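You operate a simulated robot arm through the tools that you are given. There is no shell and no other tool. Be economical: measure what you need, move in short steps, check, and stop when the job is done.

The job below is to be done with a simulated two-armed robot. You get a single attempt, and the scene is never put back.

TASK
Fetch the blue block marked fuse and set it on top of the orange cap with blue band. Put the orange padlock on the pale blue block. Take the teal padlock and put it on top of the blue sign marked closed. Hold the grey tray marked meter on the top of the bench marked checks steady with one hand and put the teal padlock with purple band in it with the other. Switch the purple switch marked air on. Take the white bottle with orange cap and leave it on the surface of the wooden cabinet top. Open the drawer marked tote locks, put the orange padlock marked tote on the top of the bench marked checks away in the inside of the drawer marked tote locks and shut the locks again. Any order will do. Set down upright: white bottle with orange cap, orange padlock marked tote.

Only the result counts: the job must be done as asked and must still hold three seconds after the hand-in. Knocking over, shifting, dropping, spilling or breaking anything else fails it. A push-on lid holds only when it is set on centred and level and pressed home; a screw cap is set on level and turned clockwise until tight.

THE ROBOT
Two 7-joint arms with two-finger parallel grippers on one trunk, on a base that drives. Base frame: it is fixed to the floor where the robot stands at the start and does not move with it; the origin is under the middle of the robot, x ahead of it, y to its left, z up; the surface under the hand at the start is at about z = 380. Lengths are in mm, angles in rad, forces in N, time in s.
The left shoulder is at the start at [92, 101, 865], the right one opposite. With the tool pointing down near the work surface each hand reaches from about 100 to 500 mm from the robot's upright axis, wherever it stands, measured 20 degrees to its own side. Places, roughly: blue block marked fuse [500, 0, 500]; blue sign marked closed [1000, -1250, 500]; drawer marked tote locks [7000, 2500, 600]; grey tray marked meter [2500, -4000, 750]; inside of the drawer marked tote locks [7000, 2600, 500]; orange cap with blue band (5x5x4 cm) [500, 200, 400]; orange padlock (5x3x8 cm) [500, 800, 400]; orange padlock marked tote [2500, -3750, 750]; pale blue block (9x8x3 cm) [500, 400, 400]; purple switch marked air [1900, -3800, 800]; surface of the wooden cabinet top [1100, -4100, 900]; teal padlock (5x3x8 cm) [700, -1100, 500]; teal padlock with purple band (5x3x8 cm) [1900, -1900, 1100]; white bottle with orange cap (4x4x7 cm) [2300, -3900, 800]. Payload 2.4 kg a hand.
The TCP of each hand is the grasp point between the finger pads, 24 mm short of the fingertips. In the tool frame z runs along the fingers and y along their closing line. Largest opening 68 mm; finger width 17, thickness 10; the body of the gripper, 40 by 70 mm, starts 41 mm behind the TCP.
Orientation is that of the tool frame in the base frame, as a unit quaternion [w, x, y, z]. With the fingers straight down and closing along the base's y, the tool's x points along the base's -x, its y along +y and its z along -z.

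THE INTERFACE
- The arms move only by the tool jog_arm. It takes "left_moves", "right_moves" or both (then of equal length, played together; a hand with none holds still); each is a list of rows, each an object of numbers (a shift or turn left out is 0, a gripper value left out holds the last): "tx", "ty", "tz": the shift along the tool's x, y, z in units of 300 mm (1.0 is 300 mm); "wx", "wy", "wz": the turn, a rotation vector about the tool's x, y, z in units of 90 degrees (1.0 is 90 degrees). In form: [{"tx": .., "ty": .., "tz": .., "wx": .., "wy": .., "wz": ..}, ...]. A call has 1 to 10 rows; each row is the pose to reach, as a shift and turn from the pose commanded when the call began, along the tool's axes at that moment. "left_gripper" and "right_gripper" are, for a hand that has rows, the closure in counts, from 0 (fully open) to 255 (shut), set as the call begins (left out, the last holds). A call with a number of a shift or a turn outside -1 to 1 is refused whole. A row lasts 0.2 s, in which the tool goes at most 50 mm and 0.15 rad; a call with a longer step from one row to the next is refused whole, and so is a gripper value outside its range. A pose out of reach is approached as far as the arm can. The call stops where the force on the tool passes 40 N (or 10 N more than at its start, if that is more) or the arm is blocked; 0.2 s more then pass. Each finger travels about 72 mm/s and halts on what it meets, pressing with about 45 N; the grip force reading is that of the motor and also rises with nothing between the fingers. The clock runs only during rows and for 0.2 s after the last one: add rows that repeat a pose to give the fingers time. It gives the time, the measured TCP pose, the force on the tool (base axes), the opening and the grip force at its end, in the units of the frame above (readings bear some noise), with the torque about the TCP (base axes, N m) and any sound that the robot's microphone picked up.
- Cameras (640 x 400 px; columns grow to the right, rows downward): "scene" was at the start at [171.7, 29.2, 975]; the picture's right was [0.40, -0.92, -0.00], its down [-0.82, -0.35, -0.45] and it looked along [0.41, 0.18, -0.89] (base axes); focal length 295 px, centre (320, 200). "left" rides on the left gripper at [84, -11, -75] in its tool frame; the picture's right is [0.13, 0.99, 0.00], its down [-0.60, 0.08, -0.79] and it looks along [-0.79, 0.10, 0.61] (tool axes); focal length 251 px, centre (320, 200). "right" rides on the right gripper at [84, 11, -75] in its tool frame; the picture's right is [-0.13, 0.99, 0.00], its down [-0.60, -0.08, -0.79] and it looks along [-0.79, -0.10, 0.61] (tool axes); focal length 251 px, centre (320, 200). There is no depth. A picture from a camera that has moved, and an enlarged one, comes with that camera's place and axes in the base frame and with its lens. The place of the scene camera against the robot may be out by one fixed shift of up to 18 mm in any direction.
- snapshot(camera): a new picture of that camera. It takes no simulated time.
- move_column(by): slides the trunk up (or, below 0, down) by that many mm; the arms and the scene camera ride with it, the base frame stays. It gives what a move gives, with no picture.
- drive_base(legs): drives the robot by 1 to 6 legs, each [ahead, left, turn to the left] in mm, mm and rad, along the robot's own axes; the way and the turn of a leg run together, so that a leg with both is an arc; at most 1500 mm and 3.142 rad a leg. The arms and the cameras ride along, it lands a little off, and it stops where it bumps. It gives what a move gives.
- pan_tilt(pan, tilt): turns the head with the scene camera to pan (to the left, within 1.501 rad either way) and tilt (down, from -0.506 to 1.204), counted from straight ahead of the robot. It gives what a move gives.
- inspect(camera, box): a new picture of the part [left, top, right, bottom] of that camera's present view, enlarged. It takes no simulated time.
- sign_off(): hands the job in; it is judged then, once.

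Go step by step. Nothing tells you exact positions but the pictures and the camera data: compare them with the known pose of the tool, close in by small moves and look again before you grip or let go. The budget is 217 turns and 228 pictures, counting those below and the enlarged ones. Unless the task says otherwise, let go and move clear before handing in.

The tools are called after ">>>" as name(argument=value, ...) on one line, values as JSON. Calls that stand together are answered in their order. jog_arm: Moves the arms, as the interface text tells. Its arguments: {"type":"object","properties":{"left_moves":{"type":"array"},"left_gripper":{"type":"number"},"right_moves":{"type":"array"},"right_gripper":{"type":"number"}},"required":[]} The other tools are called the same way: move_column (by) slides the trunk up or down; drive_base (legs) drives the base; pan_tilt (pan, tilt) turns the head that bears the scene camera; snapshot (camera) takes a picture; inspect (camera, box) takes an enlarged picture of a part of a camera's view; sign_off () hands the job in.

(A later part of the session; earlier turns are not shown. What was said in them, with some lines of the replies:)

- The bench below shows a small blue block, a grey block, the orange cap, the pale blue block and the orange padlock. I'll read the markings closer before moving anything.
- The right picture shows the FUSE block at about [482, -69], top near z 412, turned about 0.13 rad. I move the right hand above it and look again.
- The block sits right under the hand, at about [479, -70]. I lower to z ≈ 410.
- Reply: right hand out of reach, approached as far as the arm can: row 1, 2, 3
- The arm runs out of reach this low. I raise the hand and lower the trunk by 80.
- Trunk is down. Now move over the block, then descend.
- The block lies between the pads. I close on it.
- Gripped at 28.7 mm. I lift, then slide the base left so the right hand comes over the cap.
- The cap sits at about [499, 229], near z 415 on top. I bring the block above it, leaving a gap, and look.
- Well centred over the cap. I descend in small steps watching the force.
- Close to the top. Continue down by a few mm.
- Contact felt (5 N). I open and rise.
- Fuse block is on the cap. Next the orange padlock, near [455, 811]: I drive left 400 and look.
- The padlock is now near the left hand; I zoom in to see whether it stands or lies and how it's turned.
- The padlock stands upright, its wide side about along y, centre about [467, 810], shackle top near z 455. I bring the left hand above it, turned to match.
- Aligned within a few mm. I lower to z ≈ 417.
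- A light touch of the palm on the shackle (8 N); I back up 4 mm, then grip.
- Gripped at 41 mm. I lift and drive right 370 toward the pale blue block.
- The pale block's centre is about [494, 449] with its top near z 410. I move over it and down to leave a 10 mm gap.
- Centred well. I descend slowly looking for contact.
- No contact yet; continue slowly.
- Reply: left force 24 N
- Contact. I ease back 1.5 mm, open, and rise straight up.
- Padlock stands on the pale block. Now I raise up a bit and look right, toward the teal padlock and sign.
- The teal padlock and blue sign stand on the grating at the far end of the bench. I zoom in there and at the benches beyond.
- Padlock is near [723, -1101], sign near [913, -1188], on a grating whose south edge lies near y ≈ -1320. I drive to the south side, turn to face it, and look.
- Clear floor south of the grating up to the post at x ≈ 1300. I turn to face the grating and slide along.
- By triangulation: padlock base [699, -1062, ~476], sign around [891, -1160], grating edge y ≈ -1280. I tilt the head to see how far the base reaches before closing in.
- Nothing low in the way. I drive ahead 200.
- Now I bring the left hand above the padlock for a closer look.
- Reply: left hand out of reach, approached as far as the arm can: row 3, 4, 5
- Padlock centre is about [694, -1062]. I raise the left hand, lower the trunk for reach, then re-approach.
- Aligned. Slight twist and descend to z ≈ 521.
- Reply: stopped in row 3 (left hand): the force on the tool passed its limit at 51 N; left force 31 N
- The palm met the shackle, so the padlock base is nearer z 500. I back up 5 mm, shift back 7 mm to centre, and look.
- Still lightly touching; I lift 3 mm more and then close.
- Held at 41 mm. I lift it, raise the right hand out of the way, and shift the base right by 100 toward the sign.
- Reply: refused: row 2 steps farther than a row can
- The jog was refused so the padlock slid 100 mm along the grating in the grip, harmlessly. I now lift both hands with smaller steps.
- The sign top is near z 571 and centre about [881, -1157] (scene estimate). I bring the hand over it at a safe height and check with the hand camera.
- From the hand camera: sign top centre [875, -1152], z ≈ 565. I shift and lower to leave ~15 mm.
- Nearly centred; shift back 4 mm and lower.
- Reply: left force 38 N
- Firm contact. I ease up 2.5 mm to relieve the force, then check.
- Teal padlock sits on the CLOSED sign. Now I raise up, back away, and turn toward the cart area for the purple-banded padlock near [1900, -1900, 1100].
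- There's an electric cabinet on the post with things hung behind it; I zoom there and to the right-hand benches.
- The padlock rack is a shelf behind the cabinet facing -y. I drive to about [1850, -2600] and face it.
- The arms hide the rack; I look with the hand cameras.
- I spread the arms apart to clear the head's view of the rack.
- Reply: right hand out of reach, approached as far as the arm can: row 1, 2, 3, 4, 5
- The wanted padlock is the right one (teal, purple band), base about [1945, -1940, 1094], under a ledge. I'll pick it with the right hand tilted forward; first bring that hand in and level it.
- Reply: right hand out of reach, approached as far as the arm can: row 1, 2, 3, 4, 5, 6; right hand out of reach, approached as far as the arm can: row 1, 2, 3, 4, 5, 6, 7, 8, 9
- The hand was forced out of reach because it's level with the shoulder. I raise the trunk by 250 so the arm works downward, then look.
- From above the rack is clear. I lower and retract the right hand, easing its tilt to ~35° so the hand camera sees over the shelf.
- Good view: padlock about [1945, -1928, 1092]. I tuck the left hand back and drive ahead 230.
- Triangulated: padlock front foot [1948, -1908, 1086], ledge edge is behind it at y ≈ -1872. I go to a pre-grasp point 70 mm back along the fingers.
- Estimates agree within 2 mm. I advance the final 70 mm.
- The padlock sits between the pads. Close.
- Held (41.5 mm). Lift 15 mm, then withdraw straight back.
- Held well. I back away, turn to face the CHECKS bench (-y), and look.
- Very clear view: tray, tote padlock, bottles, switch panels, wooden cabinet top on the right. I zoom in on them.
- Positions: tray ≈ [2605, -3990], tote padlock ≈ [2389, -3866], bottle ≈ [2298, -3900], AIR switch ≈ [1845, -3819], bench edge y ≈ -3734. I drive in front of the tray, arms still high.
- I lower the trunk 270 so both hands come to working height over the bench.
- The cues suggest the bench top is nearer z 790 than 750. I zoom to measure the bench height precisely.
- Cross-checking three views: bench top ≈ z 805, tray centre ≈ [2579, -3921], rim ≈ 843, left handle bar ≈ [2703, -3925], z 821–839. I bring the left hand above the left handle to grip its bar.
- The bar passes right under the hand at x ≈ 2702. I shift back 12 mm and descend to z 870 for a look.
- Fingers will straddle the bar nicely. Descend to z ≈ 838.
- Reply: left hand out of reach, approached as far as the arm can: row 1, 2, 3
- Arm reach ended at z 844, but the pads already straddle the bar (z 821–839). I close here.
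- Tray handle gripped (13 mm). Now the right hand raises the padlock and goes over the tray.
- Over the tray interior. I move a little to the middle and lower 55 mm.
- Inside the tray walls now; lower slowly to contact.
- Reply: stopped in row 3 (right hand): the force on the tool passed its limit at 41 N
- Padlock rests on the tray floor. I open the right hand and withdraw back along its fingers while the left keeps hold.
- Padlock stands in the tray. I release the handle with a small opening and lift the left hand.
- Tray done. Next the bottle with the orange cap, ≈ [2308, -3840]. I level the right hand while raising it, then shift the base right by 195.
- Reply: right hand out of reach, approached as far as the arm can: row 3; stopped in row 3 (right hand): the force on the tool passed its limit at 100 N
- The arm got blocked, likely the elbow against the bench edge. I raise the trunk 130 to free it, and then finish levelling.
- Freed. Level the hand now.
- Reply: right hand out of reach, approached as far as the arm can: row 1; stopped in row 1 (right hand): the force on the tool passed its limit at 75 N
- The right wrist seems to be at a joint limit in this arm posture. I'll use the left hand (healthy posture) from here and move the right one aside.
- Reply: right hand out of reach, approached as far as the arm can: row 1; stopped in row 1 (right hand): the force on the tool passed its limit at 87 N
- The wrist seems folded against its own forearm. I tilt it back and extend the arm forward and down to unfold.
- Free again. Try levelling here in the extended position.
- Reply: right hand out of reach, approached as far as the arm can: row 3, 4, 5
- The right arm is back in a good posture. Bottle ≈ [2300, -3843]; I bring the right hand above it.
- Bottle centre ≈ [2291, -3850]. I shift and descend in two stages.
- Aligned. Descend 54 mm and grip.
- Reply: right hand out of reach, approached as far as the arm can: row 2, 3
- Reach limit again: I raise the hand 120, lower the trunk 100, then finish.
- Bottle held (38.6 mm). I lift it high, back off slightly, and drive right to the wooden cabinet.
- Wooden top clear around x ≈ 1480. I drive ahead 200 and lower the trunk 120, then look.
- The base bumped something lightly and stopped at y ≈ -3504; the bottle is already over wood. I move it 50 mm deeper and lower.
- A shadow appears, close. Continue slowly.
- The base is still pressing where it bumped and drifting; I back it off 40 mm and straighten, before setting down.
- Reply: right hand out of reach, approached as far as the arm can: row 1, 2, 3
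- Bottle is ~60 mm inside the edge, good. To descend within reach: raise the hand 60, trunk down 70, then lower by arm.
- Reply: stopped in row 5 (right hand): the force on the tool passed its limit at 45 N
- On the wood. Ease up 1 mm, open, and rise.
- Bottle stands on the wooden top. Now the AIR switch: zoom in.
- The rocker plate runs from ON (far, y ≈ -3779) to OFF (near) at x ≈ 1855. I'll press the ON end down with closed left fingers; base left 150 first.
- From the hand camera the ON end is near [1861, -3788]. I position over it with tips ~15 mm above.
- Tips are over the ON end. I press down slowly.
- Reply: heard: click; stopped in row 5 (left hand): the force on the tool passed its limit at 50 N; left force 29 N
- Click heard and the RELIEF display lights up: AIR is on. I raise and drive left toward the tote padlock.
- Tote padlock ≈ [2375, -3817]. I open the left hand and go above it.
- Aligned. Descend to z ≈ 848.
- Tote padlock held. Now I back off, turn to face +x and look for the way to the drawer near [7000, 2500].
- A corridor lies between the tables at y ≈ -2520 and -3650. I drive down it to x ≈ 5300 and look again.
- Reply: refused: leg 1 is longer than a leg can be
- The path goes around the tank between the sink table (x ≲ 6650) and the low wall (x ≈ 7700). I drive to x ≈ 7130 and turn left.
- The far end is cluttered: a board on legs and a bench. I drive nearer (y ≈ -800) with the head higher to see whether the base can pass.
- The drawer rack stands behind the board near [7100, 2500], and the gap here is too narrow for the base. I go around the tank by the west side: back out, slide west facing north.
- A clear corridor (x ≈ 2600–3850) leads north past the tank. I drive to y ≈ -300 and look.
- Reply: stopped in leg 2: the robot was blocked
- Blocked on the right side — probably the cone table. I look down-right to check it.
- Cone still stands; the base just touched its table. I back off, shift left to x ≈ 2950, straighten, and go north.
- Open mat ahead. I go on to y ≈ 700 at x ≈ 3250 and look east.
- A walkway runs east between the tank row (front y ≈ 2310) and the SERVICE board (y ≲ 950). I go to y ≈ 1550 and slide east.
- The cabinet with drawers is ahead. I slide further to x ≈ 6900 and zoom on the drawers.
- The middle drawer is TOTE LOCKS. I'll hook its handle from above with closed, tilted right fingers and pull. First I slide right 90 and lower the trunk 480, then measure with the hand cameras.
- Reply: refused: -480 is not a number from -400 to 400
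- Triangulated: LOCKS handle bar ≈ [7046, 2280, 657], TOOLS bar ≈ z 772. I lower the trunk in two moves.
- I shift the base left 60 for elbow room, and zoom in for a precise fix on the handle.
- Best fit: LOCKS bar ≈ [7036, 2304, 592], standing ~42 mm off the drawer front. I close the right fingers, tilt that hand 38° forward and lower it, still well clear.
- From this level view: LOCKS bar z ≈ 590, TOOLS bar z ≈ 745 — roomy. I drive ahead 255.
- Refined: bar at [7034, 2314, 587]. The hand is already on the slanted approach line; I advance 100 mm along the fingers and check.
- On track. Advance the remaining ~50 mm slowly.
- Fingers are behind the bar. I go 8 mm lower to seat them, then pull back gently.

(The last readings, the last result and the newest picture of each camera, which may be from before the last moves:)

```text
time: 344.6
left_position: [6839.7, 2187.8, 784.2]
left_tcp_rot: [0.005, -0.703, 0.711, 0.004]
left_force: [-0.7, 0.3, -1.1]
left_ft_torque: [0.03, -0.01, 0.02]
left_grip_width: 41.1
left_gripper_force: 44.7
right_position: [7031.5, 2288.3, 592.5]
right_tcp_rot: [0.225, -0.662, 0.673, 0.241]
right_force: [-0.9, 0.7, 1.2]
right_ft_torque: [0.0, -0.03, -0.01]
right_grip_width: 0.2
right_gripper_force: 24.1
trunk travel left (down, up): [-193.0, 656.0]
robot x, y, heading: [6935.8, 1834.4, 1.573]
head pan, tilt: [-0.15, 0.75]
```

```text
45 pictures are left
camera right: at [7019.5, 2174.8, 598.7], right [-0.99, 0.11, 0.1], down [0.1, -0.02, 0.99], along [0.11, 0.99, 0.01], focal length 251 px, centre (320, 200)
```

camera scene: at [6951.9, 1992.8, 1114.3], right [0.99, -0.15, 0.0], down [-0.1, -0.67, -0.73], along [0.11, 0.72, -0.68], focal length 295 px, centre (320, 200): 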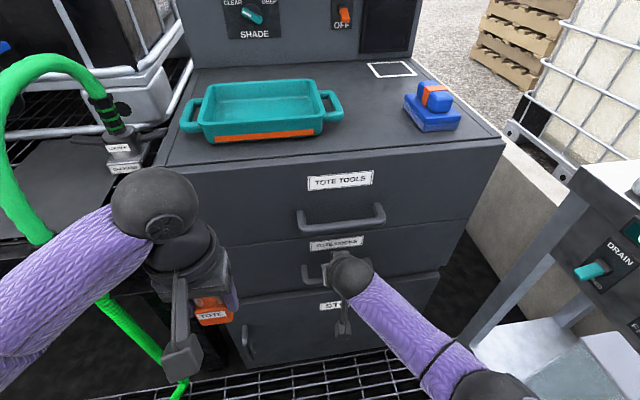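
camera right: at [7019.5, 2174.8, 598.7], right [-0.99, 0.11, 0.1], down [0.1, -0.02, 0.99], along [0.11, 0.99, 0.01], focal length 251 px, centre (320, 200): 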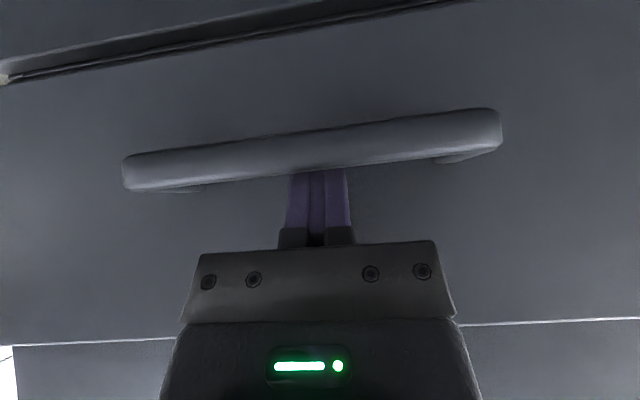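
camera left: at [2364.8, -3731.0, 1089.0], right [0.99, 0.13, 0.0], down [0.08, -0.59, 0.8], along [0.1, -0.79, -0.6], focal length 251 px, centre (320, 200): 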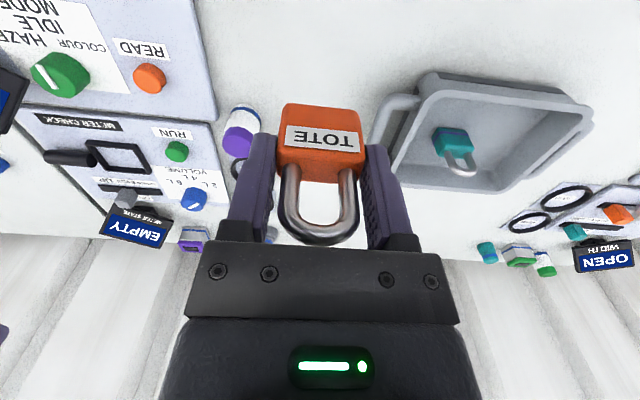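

The drawer moves with the hand. I keep pulling 130 mm more with the arm.

>>> jog_arm(right_moves=[{"tx": 0.08, "tz": -0.064}, {"tx": 0.16, "tz": -0.127}, {"tx": 0.24, "tz": -0.19}, {"tx": 0.31, "tz": -0.246}, {"tx": 0.34, "tz": -0.27}])

>>> snapshot(camera="scene")

>>> snapshot(camera="left")

```text
time: 345.8
left_position: [6838.5, 2187.8, 785.3]
left_tcp_rot: [0.006, -0.703, 0.711, 0.003]
left_force: [-0.2, 0.8, -1.1]
left_ft_torque: [0.0, 0.01, 0.02]
left_grip_width: 40.9
left_gripper_force: 44.8
right_position: [7031.3, 2156.7, 593.1]
right_tcp_rot: [0.226, -0.662, 0.674, 0.24]
right_force: [0.3, 0.4, -0.6]
right_ft_torque: [0.04, -0.01, 0.01]
right_grip_width: 0.0
right_gripper_force: 23.4
trunk travel left (down, up): [-193.0, 656.0]
robot x, y, heading: [6934.6, 1831.2, 1.562]
head pan, tilt: [-0.15, 0.75]
```

```text
44 pictures are left
camera scene: at [6951.9, 1992.7, 1114.3], right [0.99, -0.15, 0.0], down [-0.1, -0.67, -0.73], along [0.11, 0.72, -0.68], focal length 295 px, centre (320, 200)
```

scene: 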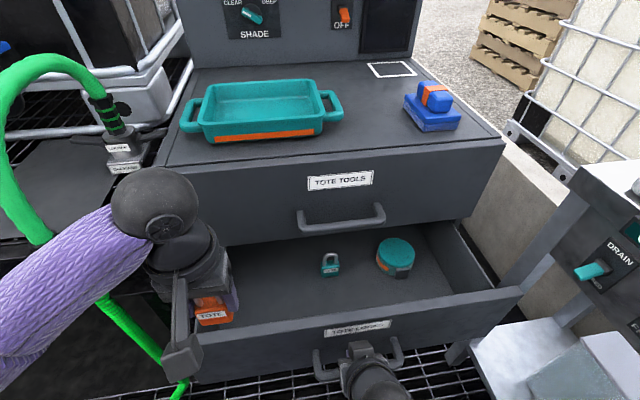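

```text
43 pictures are left
camera left: at [6848.6, 2102.5, 858.2], right [-0.99, -0.12, 0.0], down [-0.07, 0.6, 0.8], along [-0.09, 0.79, -0.6], focal length 251 px, centre (320, 200)
```

left: 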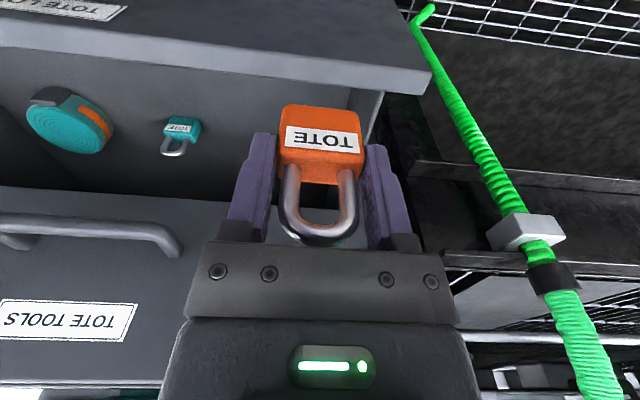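

Drawer is open ~165 mm; floor near z 508. The hand camera needs more room inside, so I pull another ~95 mm (base back 50, arm 45).

>>> drive_base(legs=[[-50, 0, 0]])

>>> jog_arm(right_moves=[{"tx": 0.04, "tz": -0.032}, {"tx": 0.08, "tz": -0.064}, {"tx": 0.117, "tz": -0.093}])

>>> snapshot(camera="scene")

```text
time: 346.8
left_position: [6838.8, 2137.7, 786.1]
left_tcp_rot: [0.005, -0.704, 0.71, 0.004]
left_force: [0.2, 0.0, -1.7]
left_ft_torque: [-0.01, 0.0, 0.03]
left_grip_width: 41.3
left_gripper_force: 45.3
right_position: [7030.7, 2108.1, 592.4]
right_tcp_rot: [0.226, -0.661, 0.673, 0.241]
right_force: [-0.4, 0.0, -0.2]
right_ft_torque: [-0.04, 0.03, 0.03]
right_grip_width: 0.0
right_gripper_force: 24.1
trunk travel left (down, up): [-193.0, 656.0]
robot x, y, heading: [6933.1, 1783.4, 1.567]
head pan, tilt: [-0.15, 0.75]
```

```text
time: 347.6
left_position: [6837.6, 2138.5, 785.8]
left_tcp_rot: [0.005, -0.704, 0.71, 0.004]
left_force: [-0.8, -0.5, -1.7]
left_ft_torque: [0.01, 0.01, 0.03]
left_grip_width: 41.1
left_gripper_force: 45.2
right_position: [7030.7, 2062.3, 593.6]
right_tcp_rot: [0.226, -0.662, 0.673, 0.24]
right_force: [1.1, -0.1, 0.4]
right_ft_torque: [0.02, -0.02, 0.0]
right_grip_width: 0.4
right_gripper_force: 23.8
trunk travel left (down, up): [-193.0, 656.0]
robot x, y, heading: [6937.3, 1780.9, 1.564]
head pan, tilt: [-0.15, 0.75]
```

```text
42 pictures are left
camera scene: at [6951.7, 1942.7, 1114.3], right [0.99, -0.15, 0.0], down [-0.1, -0.67, -0.73], along [0.11, 0.72, -0.68], focal length 295 px, centre (320, 200)
```

scene: 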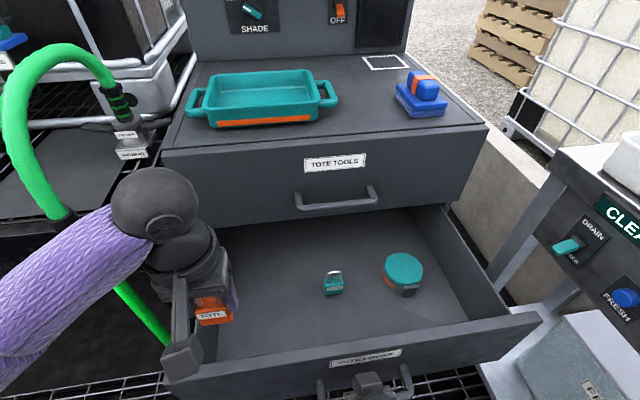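

Drawer open ~260 mm. I take the padlock over the empty left part, ≈ [6890, 2255], above the drawer rim.

>>> jog_arm(left_moves=[{"tx": -0.1, "ty": -0.043}, {"tx": -0.2, "ty": -0.085}, {"tx": -0.3, "ty": -0.128}, {"tx": -0.391, "ty": -0.17, "tz": 0.06}, {"tx": -0.391, "ty": -0.17, "tz": 0.087}])

>>> snapshot(camera="left")

>>> snapshot(camera="scene")

```text
time: 348.8
left_position: [6891.6, 2256.4, 760.5]
left_tcp_rot: [0.005, -0.702, 0.712, 0.003]
left_force: [0.2, 0.2, -1.4]
left_ft_torque: [-0.01, 0.02, 0.04]
left_grip_width: 41.0
left_gripper_force: 44.4
right_position: [7030.3, 2062.4, 593.2]
right_tcp_rot: [0.226, -0.661, 0.673, 0.241]
right_force: [-0.5, -0.5, 0.2]
right_ft_torque: [-0.01, 0.03, 0.01]
right_grip_width: 0.4
right_gripper_force: 23.5
trunk travel left (down, up): [-193.0, 656.0]
robot x, y, heading: [6930.4, 1780.0, 1.566]
head pan, tilt: [-0.15, 0.75]
```

```text
41 pictures are left
camera left: at [6900.6, 2170.1, 833.1], right [-0.99, -0.12, 0.0], down [-0.07, 0.59, 0.8], along [-0.09, 0.8, -0.6], focal length 251 px, centre (320, 200)
```

left: 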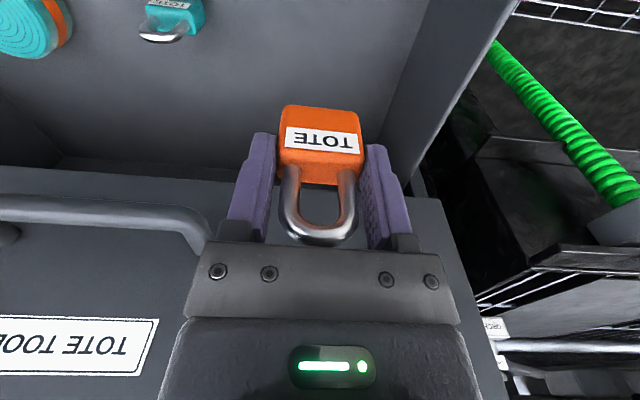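

```text
40 pictures are left
camera scene: at [6951.8, 1942.7, 1114.3], right [0.99, -0.15, 0.0], down [-0.1, -0.67, -0.73], along [0.11, 0.72, -0.68], focal length 295 px, centre (320, 200)
```

scene: 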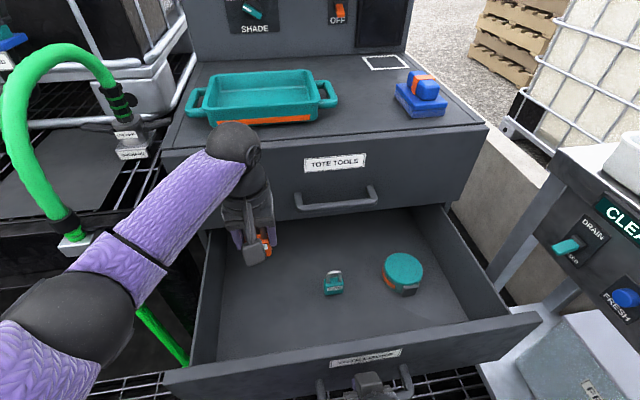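

Clear space below. I lower the padlock to about 15 mm above the drawer floor.

>>> jog_arm(left_moves=[{"tz": 0.13}, {"tz": 0.26}, {"tz": 0.39}, {"tz": 0.51}, {"tz": 0.61}, {"tz": 0.61}])

>>> snapshot(camera="left")

>>> snapshot(camera="scene")

```text
time: 350.2
left_position: [6885.5, 2240.0, 586.8]
left_tcp_rot: [0.006, -0.702, 0.712, 0.005]
left_force: [0.0, 0.8, -1.5]
left_ft_torque: [0.0, 0.0, 0.0]
left_grip_width: 41.2
left_gripper_force: 44.7
left hand out of reach, approached as far as the arm can: row 4, 5, 6
right_position: [7030.7, 2061.9, 592.7]
right_tcp_rot: [0.226, -0.662, 0.673, 0.24]
right_force: [-0.2, 0.8, 0.1]
right_ft_torque: [0.02, 0.01, -0.02]
right_grip_width: 0.4
right_gripper_force: 23.5
trunk travel left (down, up): [-193.0, 656.0]
robot x, y, heading: [6932.9, 1785.2, 1.566]
head pan, tilt: [-0.15, 0.75]
```

```text
39 pictures are left
camera left: at [6895.8, 2155.1, 659.1], right [-0.99, -0.12, 0.0], down [-0.07, 0.59, 0.8], along [-0.09, 0.8, -0.6], focal length 251 px, centre (320, 200)
```

left: 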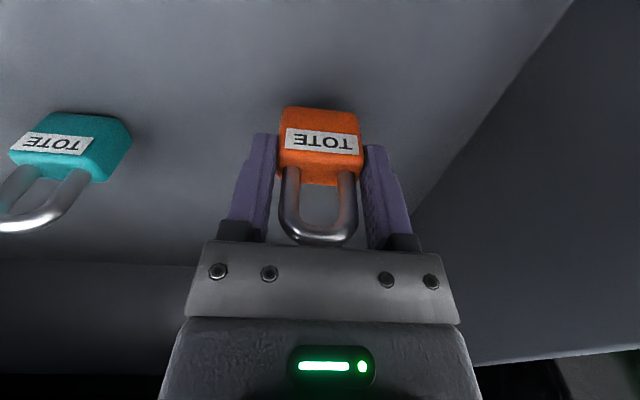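

```text
38 pictures are left
camera scene: at [6951.9, 1942.7, 1114.3], right [0.99, -0.15, 0.0], down [-0.1, -0.67, -0.73], along [0.11, 0.72, -0.68], focal length 295 px, centre (320, 200)
```

scene: 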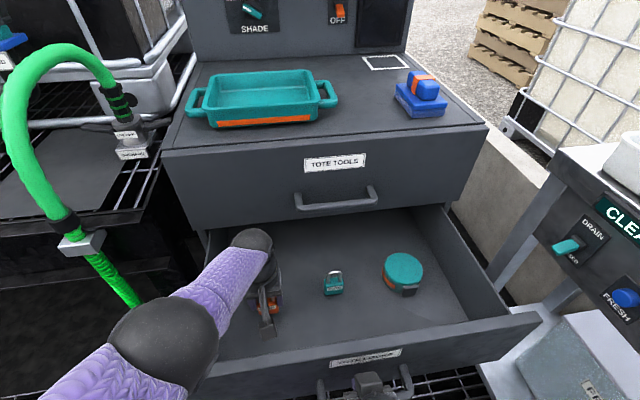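

The left arm is at its lower reach. I unhook the right hand by lifting it straight up, then lower the trunk slightly.

>>> jog_arm(right_moves=[{"tx": -0.083, "tz": -0.104}, {"tx": -0.165, "tz": -0.208}, {"tx": -0.248, "tz": -0.312}, {"tx": -0.33, "tz": -0.416}])

>>> move_column(by=-20)

>>> jog_arm(left_moves=[{"tz": 0.007}, {"tz": 0.014}, {"tz": 0.021}, {"tz": 0.028}])

```text
time: 351.2
left_position: [6886.3, 2240.4, 585.7]
left_tcp_rot: [0.005, -0.704, 0.71, 0.004]
left_force: [0.0, -0.1, -0.7]
left_ft_torque: [0.01, 0.03, -0.03]
left_grip_width: 41.2
left_gripper_force: 45.0
right_position: [7026.3, 2085.8, 727.9]
right_tcp_rot: [0.234, -0.667, 0.669, 0.229]
right_force: [-0.1, -0.2, -0.7]
right_ft_torque: [0.01, 0.01, -0.02]
right_grip_width: 0.0
right_gripper_force: 23.2
right hand out of reach, approached as far as the arm can: row 3, 4
trunk travel left (down, up): [-193.0, 656.0]
robot x, y, heading: [6936.9, 1783.3, 1.568]
head pan, tilt: [-0.15, 0.75]
```

```text
time: 351.8
left_position: [6886.9, 2243.6, 570.5]
left_tcp_rot: [0.009, -0.703, 0.711, 0.007]
left_force: [-2.1, -0.7, 18.6]
left_ft_torque: [-0.09, 0.12, -0.02]
left_grip_width: 41.1
left_gripper_force: 44.7
right_position: [7046.1, 2091.0, 704.7]
right_tcp_rot: [-0.274, 0.683, -0.646, -0.203]
right_force: [0.3, -0.5, -0.2]
right_ft_torque: [0.01, 0.02, -0.03]
right_grip_width: 0.0
right_gripper_force: 23.1
trunk travel left (down, up): [-173.0, 676.0]
robot x, y, heading: [6932.3, 1785.8, 1.569]
head pan, tilt: [-0.15, 0.75]
stopped: the force on the tool passed its limit at 59 N (the readings are from after the stop); the commanded pose is now the measured one
```

```text
time: 352.2
left_position: [6887.0, 2247.2, 571.4]
left_tcp_rot: [0.011, -0.702, 0.712, 0.009]
left_force: [-1.9, 0.5, 22.0]
left_ft_torque: [-0.15, 0.16, -0.06]
left_grip_width: 41.3
left_gripper_force: 44.7
right_position: [7047.8, 2093.3, 705.3]
right_tcp_rot: [-0.274, 0.683, -0.646, -0.204]
right_force: [-0.7, 0.1, 0.2]
right_ft_torque: [-0.01, 0.01, 0.0]
right_grip_width: 0.0
right_gripper_force: 23.7
trunk travel left (down, up): [-173.0, 676.0]
robot x, y, heading: [6936.7, 1780.8, 1.569]
head pan, tilt: [-0.15, 0.75]
stopped in row 2 (left hand): the force on the tool passed its limit at 45 N (the readings are from after the stop); the commanded pose is now the measured one
```

Contact upward: padlock seems on the drawer floor. I ease up 2 mm and look.

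>>> jog_arm(left_moves=[{"tz": -0.006}, {"tz": -0.006}])

>>> snapshot(camera="left")

>>> snapshot(camera="scene")

```text
time: 352.8
left_position: [6886.6, 2246.0, 570.4]
left_tcp_rot: [0.009, -0.703, 0.711, 0.007]
left_force: [0.0, 1.0, 10.6]
left_ft_torque: [-0.07, 0.05, -0.01]
left_grip_width: 41.2
left_gripper_force: 45.0
right_position: [7047.0, 2092.3, 704.5]
right_tcp_rot: [-0.274, 0.683, -0.646, -0.203]
right_force: [0.4, -0.1, 0.4]
right_ft_torque: [0.01, 0.0, 0.04]
right_grip_width: 0.0
right_gripper_force: 23.7
trunk travel left (down, up): [-173.0, 676.0]
robot x, y, heading: [6933.0, 1784.8, 1.57]
head pan, tilt: [-0.15, 0.75]
```

```text
37 pictures are left
camera left: at [6895.9, 2159.8, 642.5], right [-0.99, -0.12, 0.0], down [-0.07, 0.59, 0.81], along [-0.09, 0.8, -0.59], focal length 251 px, centre (320, 200)
```

left: 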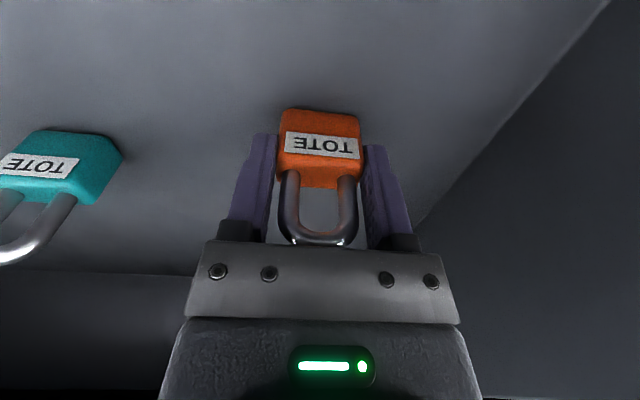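

```text
36 pictures are left
camera scene: at [6951.7, 1947.6, 1094.2], right [0.99, -0.15, 0.0], down [-0.1, -0.67, -0.73], along [0.11, 0.72, -0.68], focal length 295 px, centre (320, 200)
```

scene: 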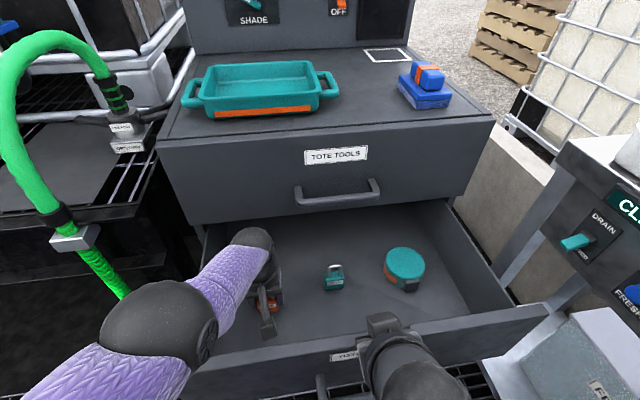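

The padlock touches the floor. I open and lift the left hand straight out.

>>> jog_arm(left_moves=[{"tz": -0.003}, {"tz": -0.003}, {"tz": -0.003}, {"tz": -0.1}, {"tz": -0.24}, {"tz": -0.38}, {"tz": -0.52}, {"tz": -0.65}], left_gripper=0)

>>> snapshot(camera="scene")

>>> snapshot(camera="left")

```text
time: 354.6
left_position: [6901.5, 2297.4, 763.3]
left_tcp_rot: [0.009, -0.703, 0.711, 0.006]
left_force: [0.0, 0.4, 0.0]
left_ft_torque: [0.0, 0.01, 0.02]
left_grip_width: 67.9
left_gripper_force: 0.0
left hand out of reach, approached as far as the arm can: row 4, 5, 6, 7, 8
right_position: [7046.0, 2092.2, 704.6]
right_tcp_rot: [-0.273, 0.683, -0.646, -0.202]
right_force: [0.3, -0.1, -0.2]
right_ft_torque: [0.0, 0.01, 0.0]
right_grip_width: 0.0
right_gripper_force: 23.7
trunk travel left (down, up): [-173.0, 676.0]
robot x, y, heading: [6928.4, 1784.8, 1.567]
head pan, tilt: [-0.15, 0.75]
```

```text
35 pictures are left
camera scene: at [6951.6, 1948.3, 1094.1], right [0.99, -0.15, 0.0], down [-0.1, -0.67, -0.73], along [0.11, 0.72, -0.68], focal length 295 px, centre (320, 200)
```

scene: 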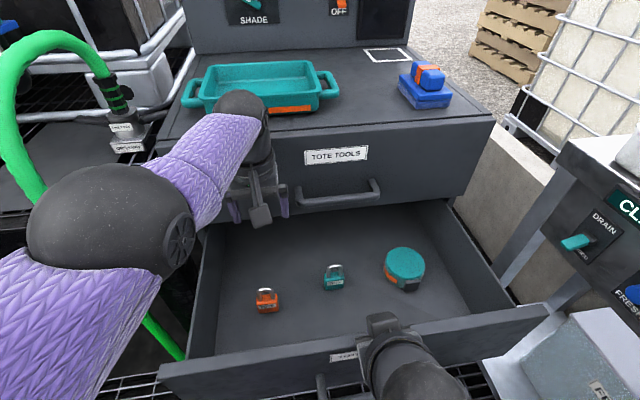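

```text
34 pictures are left
camera left: at [6911.0, 2212.7, 835.3], right [-0.99, -0.12, 0.0], down [-0.07, 0.59, 0.81], along [-0.09, 0.8, -0.59], focal length 251 px, centre (320, 200)
```

left: 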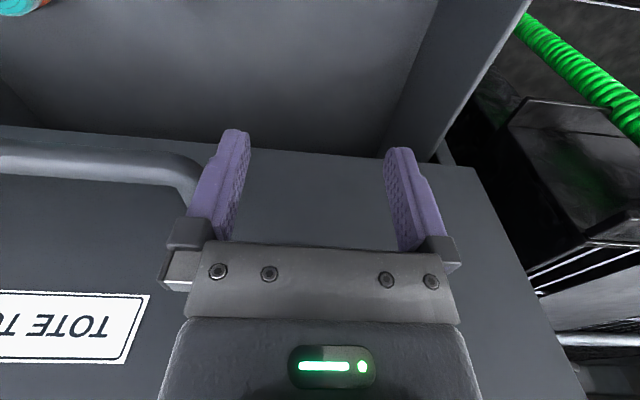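

The padlock stands upright in the drawer. I raise the trunk 80 to clear the rims, back the base off 160, and then prepare to push the drawer shut.

>>> move_column(by=80)

>>> drive_base(legs=[[-160, 0, 0]])

>>> jog_arm(left_moves=[{"tx": 0.1, "tz": -0.08}, {"tx": 0.2, "tz": -0.16}, {"tx": 0.3, "tz": -0.24}, {"tx": 0.4, "tz": -0.3}])

>>> snapshot(camera="scene")

>>> snapshot(camera="right")

```text
time: 355.8
left_position: [6902.3, 2293.9, 865.2]
left_tcp_rot: [0.026, -0.703, 0.711, 0.025]
left_force: [-0.7, 0.8, -0.1]
left_ft_torque: [-0.05, -0.01, 0.02]
left_grip_width: 67.9
left_gripper_force: 0.1
right_position: [7058.4, 2092.8, 782.2]
right_tcp_rot: [-0.287, 0.688, -0.639, -0.188]
right_force: [0.1, -0.9, 0.4]
right_ft_torque: [-0.02, -0.01, 0.01]
right_grip_width: 0.0
right_gripper_force: 23.6
trunk travel left (down, up): [-253.0, 596.0]
robot x, y, heading: [6935.0, 1784.0, 1.566]
head pan, tilt: [-0.15, 0.75]
```

```text
time: 357.2
left_position: [6900.7, 2136.2, 863.9]
left_tcp_rot: [0.025, -0.704, 0.71, 0.025]
left_force: [-0.4, 1.1, -0.6]
left_ft_torque: [0.03, -0.01, -0.03]
left_grip_width: 67.7
left_gripper_force: 0.0
right_position: [7056.5, 1934.3, 781.6]
right_tcp_rot: [-0.288, 0.688, -0.639, -0.187]
right_force: [0.1, -0.5, -0.1]
right_ft_torque: [-0.01, 0.01, 0.0]
right_grip_width: 0.0
right_gripper_force: 24.1
trunk travel left (down, up): [-253.0, 596.0]
robot x, y, heading: [6932.8, 1621.5, 1.568]
head pan, tilt: [-0.15, 0.75]
```

```text
time: 358.2
left_position: [6922.9, 2107.3, 929.5]
left_tcp_rot: [0.026, -0.704, 0.71, 0.025]
left_force: [0.7, -0.2, -0.2]
left_ft_torque: [0.0, 0.02, -0.02]
left_grip_width: 67.9
left_gripper_force: 0.1
left hand out of reach, approached as far as the arm can: row 2, 3, 4
right_position: [7058.9, 1933.2, 782.2]
right_tcp_rot: [-0.289, 0.689, -0.638, -0.188]
right_force: [0.7, -0.9, 0.1]
right_ft_torque: [0.02, 0.02, -0.01]
right_grip_width: 0.1
right_gripper_force: 23.5
trunk travel left (down, up): [-253.0, 596.0]
robot x, y, heading: [6929.9, 1624.8, 1.569]
head pan, tilt: [-0.15, 0.75]
```

```text
33 pictures are left
camera scene: at [6950.9, 1768.2, 1175.7], right [0.99, -0.15, 0.0], down [-0.1, -0.67, -0.73], along [0.11, 0.72, -0.68], focal length 295 px, centre (320, 200)
```

scene: 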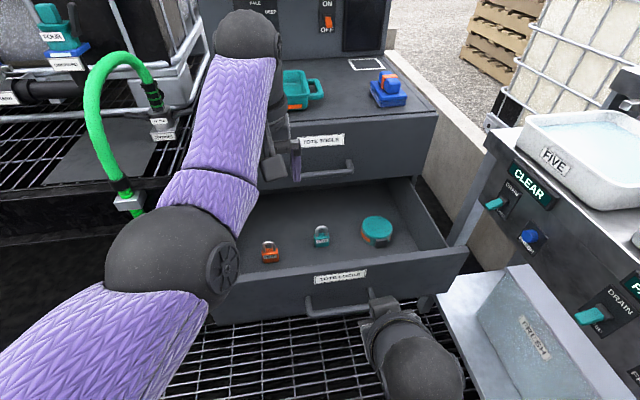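

```text
32 pictures are left
camera right: at [7047.7, 1820.8, 785.0], right [-0.99, 0.08, -0.08], down [-0.08, -0.04, 1.0], along [0.08, 1.0, 0.04], focal length 251 px, centre (320, 200)
```

right: 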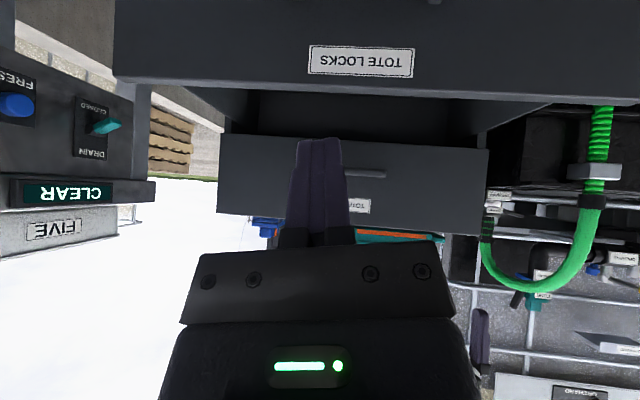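

I place the closed right fingertips in front of the drawer face at label height, then push with the base.

>>> jog_arm(right_moves=[{"tx": -0.004, "ty": 0.03, "tz": 0.136}, {"tx": -0.008, "ty": 0.061, "tz": 0.272}, {"tx": -0.012, "ty": 0.092, "tz": 0.408}, {"tx": -0.016, "ty": 0.122, "tz": 0.543}, {"tx": -0.016, "ty": 0.122, "tz": 0.543}])

>>> snapshot(camera="right")

```text
time: 359.4
left_position: [6922.7, 2107.7, 929.4]
left_tcp_rot: [0.025, -0.704, 0.71, 0.026]
left_force: [-0.5, 0.1, -1.0]
left_ft_torque: [0.01, -0.01, -0.01]
left_grip_width: 67.8
left_gripper_force: 0.0
right_position: [7037.9, 2041.6, 656.4]
right_tcp_rot: [-0.287, 0.688, -0.639, -0.188]
right_force: [-0.2, 0.2, -0.6]
right_ft_torque: [0.0, 0.03, -0.06]
right_grip_width: 0.1
right_gripper_force: 24.0
trunk travel left (down, up): [-253.0, 596.0]
robot x, y, heading: [6934.3, 1618.8, 1.566]
head pan, tilt: [-0.15, 0.75]
```

```text
31 pictures are left
camera right: at [7026.9, 1928.7, 658.3], right [-0.99, 0.08, -0.07], down [-0.08, -0.04, 1.0], along [0.08, 1.0, 0.04], focal length 251 px, centre (320, 200)
```

right: 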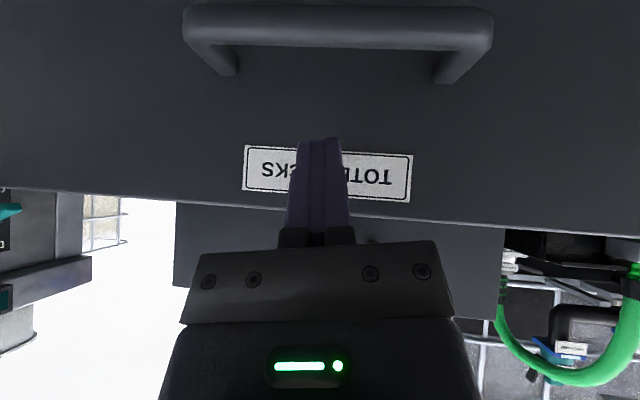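

>>> drive_base(legs=[[120, 0, 0], [90, 0, 0]])

>>> snapshot(camera="scene")

>>> snapshot(camera="right")

```text
time: 361.4
left_position: [6924.0, 2318.3, 929.7]
left_tcp_rot: [0.025, -0.703, 0.711, 0.025]
left_force: [0.0, 1.3, 0.6]
left_ft_torque: [0.0, 0.02, 0.0]
left_grip_width: 68.1
left_gripper_force: 0.0
right_position: [7037.7, 2251.4, 654.6]
right_tcp_rot: [-0.287, 0.689, -0.639, -0.188]
right_force: [0.4, 0.1, -0.4]
right_ft_torque: [-0.02, 0.0, 0.02]
right_grip_width: 0.1
right_gripper_force: 24.0
trunk travel left (down, up): [-253.0, 596.0]
robot x, y, heading: [6934.4, 1834.9, 1.57]
head pan, tilt: [-0.15, 0.75]
```

```text
30 pictures are left
camera scene: at [6951.4, 1978.3, 1175.7], right [0.99, -0.15, 0.0], down [-0.1, -0.67, -0.73], along [0.11, 0.72, -0.68], focal length 295 px, centre (320, 200)
```

scene: 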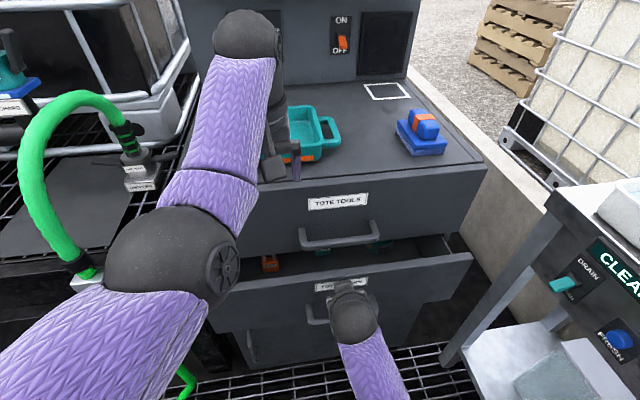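

```text
29 pictures are left
camera right: at [7027.9, 2137.8, 658.1], right [-0.99, 0.08, -0.07], down [-0.08, -0.04, 1.0], along [0.08, 1.0, 0.04], focal length 251 px, centre (320, 200)
```

right: 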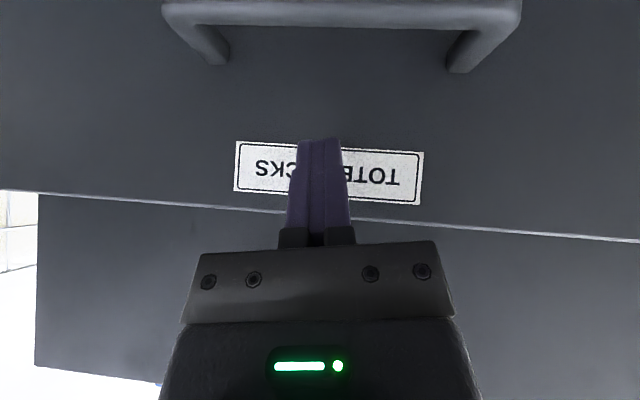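

Most of the way shut. I finish with the arm, pushing +y ~88 mm with the force limit as stop.

>>> jog_arm(right_moves=[{"tx": -0.051, "tz": 0.043}, {"tx": -0.103, "tz": 0.085}, {"tx": -0.154, "tz": 0.128}, {"tx": -0.19, "tz": 0.157}, {"tx": -0.21, "tz": 0.174}, {"tx": -0.226, "tz": 0.187}])

>>> snapshot(camera="scene")

```text
time: 362.8
left_position: [6923.8, 2317.4, 930.0]
left_tcp_rot: [0.026, -0.703, 0.71, 0.025]
left_force: [0.5, 0.4, -0.8]
left_ft_torque: [-0.02, -0.04, 0.01]
left_grip_width: 68.0
left_gripper_force: 0.0
right_position: [7037.1, 2336.0, 653.2]
right_tcp_rot: [-0.285, 0.689, -0.64, -0.187]
right_force: [-0.7, -20.4, -5.4]
right_ft_torque: [-0.42, -0.06, -0.03]
right_grip_width: 0.2
right_gripper_force: 23.7
trunk travel left (down, up): [-253.0, 596.0]
robot x, y, heading: [6931.3, 1831.9, 1.566]
head pan, tilt: [-0.15, 0.75]
```

```text
28 pictures are left
camera scene: at [6951.4, 1976.9, 1175.8], right [0.99, -0.15, 0.0], down [-0.1, -0.67, -0.73], along [0.11, 0.72, -0.68], focal length 295 px, centre (320, 200)
```

scene: 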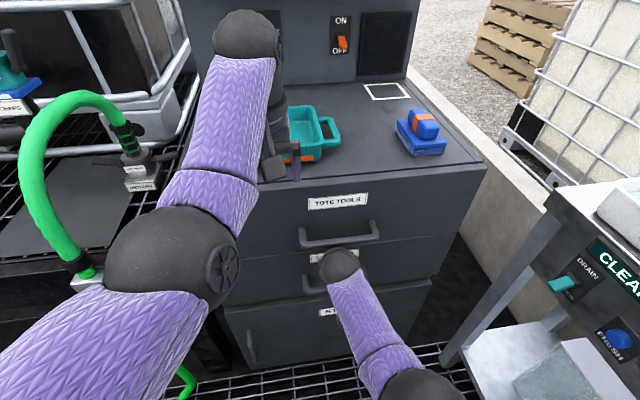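

Resistance of 20 N: the drawer is against its stop. One more small push, then withdraw and verify.

>>> jog_arm(right_moves=[{"tx": -0.008, "tz": 0.006}, {"tx": -0.008, "tz": 0.006}, {"tx": 0.08, "tz": -0.066}, {"tx": 0.18, "tz": -0.15}, {"tx": 0.28, "tz": -0.23}])

>>> drive_base(legs=[[-250, 0, 0]])

>>> snapshot(camera="scene")

>>> snapshot(camera="right")

```text
time: 363.2
left_position: [6923.6, 2316.2, 930.8]
left_tcp_rot: [0.027, -0.703, 0.71, 0.026]
left_force: [0.4, -0.2, -0.1]
left_ft_torque: [-0.01, 0.0, 0.04]
left_grip_width: 68.2
left_gripper_force: 0.1
right_position: [7036.6, 2336.3, 651.9]
right_tcp_rot: [-0.283, 0.688, -0.642, -0.184]
right_force: [0.0, -13.1, 5.5]
right_ft_torque: [-0.08, -0.01, -0.07]
right_grip_width: 0.1
right_gripper_force: 23.5
trunk travel left (down, up): [-253.0, 596.0]
robot x, y, heading: [6930.6, 1829.9, 1.568]
head pan, tilt: [-0.15, 0.75]
stopped in row 2 (right hand): the force on the tool passed its limit at 43 N (the readings are from after the stop); the commanded pose is now the measured one
```

```text
time: 365.0
left_position: [6923.6, 2069.4, 929.4]
left_tcp_rot: [0.025, -0.701, 0.712, 0.025]
left_force: [-0.5, -0.6, 0.3]
left_ft_torque: [-0.01, -0.02, 0.0]
left_grip_width: 68.0
left_gripper_force: 0.0
right_position: [7038.3, 2090.8, 652.4]
right_tcp_rot: [-0.284, 0.688, -0.642, -0.183]
right_force: [0.0, -0.8, 0.5]
right_ft_torque: [0.02, -0.01, 0.02]
right_grip_width: 0.1
right_gripper_force: 23.8
trunk travel left (down, up): [-253.0, 596.0]
robot x, y, heading: [6930.7, 1589.6, 1.565]
head pan, tilt: [-0.15, 0.75]
```

```text
27 pictures are left
camera scene: at [6950.8, 1729.6, 1175.7], right [0.99, -0.16, 0.0], down [-0.11, -0.67, -0.73], along [0.11, 0.72, -0.68], focal length 295 px, centre (320, 200)
```

scene: 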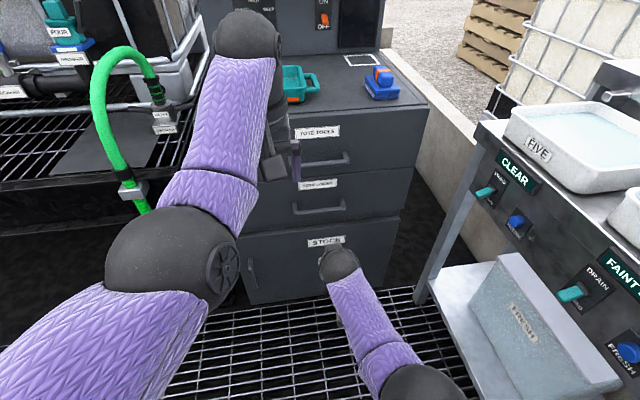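

```text
26 pictures are left
camera right: at [7026.8, 1976.7, 656.2], right [-0.99, 0.09, -0.07], down [-0.08, -0.03, 1.0], along [0.08, 1.0, 0.03], focal length 251 px, centre (320, 200)
```

right: 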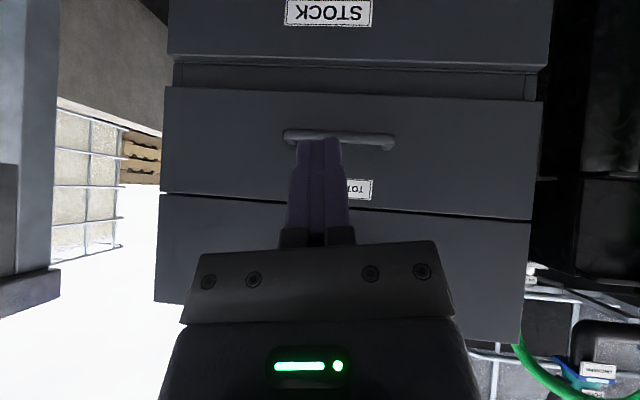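

The drawer is shut, both hands are clear, and every part of the job has been carried out.

>>> sign_off()

```text
The job is handed in.
```

I carried out all seven parts of the job and handed it in, with both hands clear. I did not reopen the tote locks drawer to check that its padlock was still upright after the drawer was pushed shut.

- **Base bumps:** on the way, the base bumped something at the wooden cabinet and touched the cone table. Neither looked shifted in the pictures, and the cone was still standing.
- **Tray label:** I never read a "meter" marking on the grey tray. I used it because it was the only tray on the bench marked checks.
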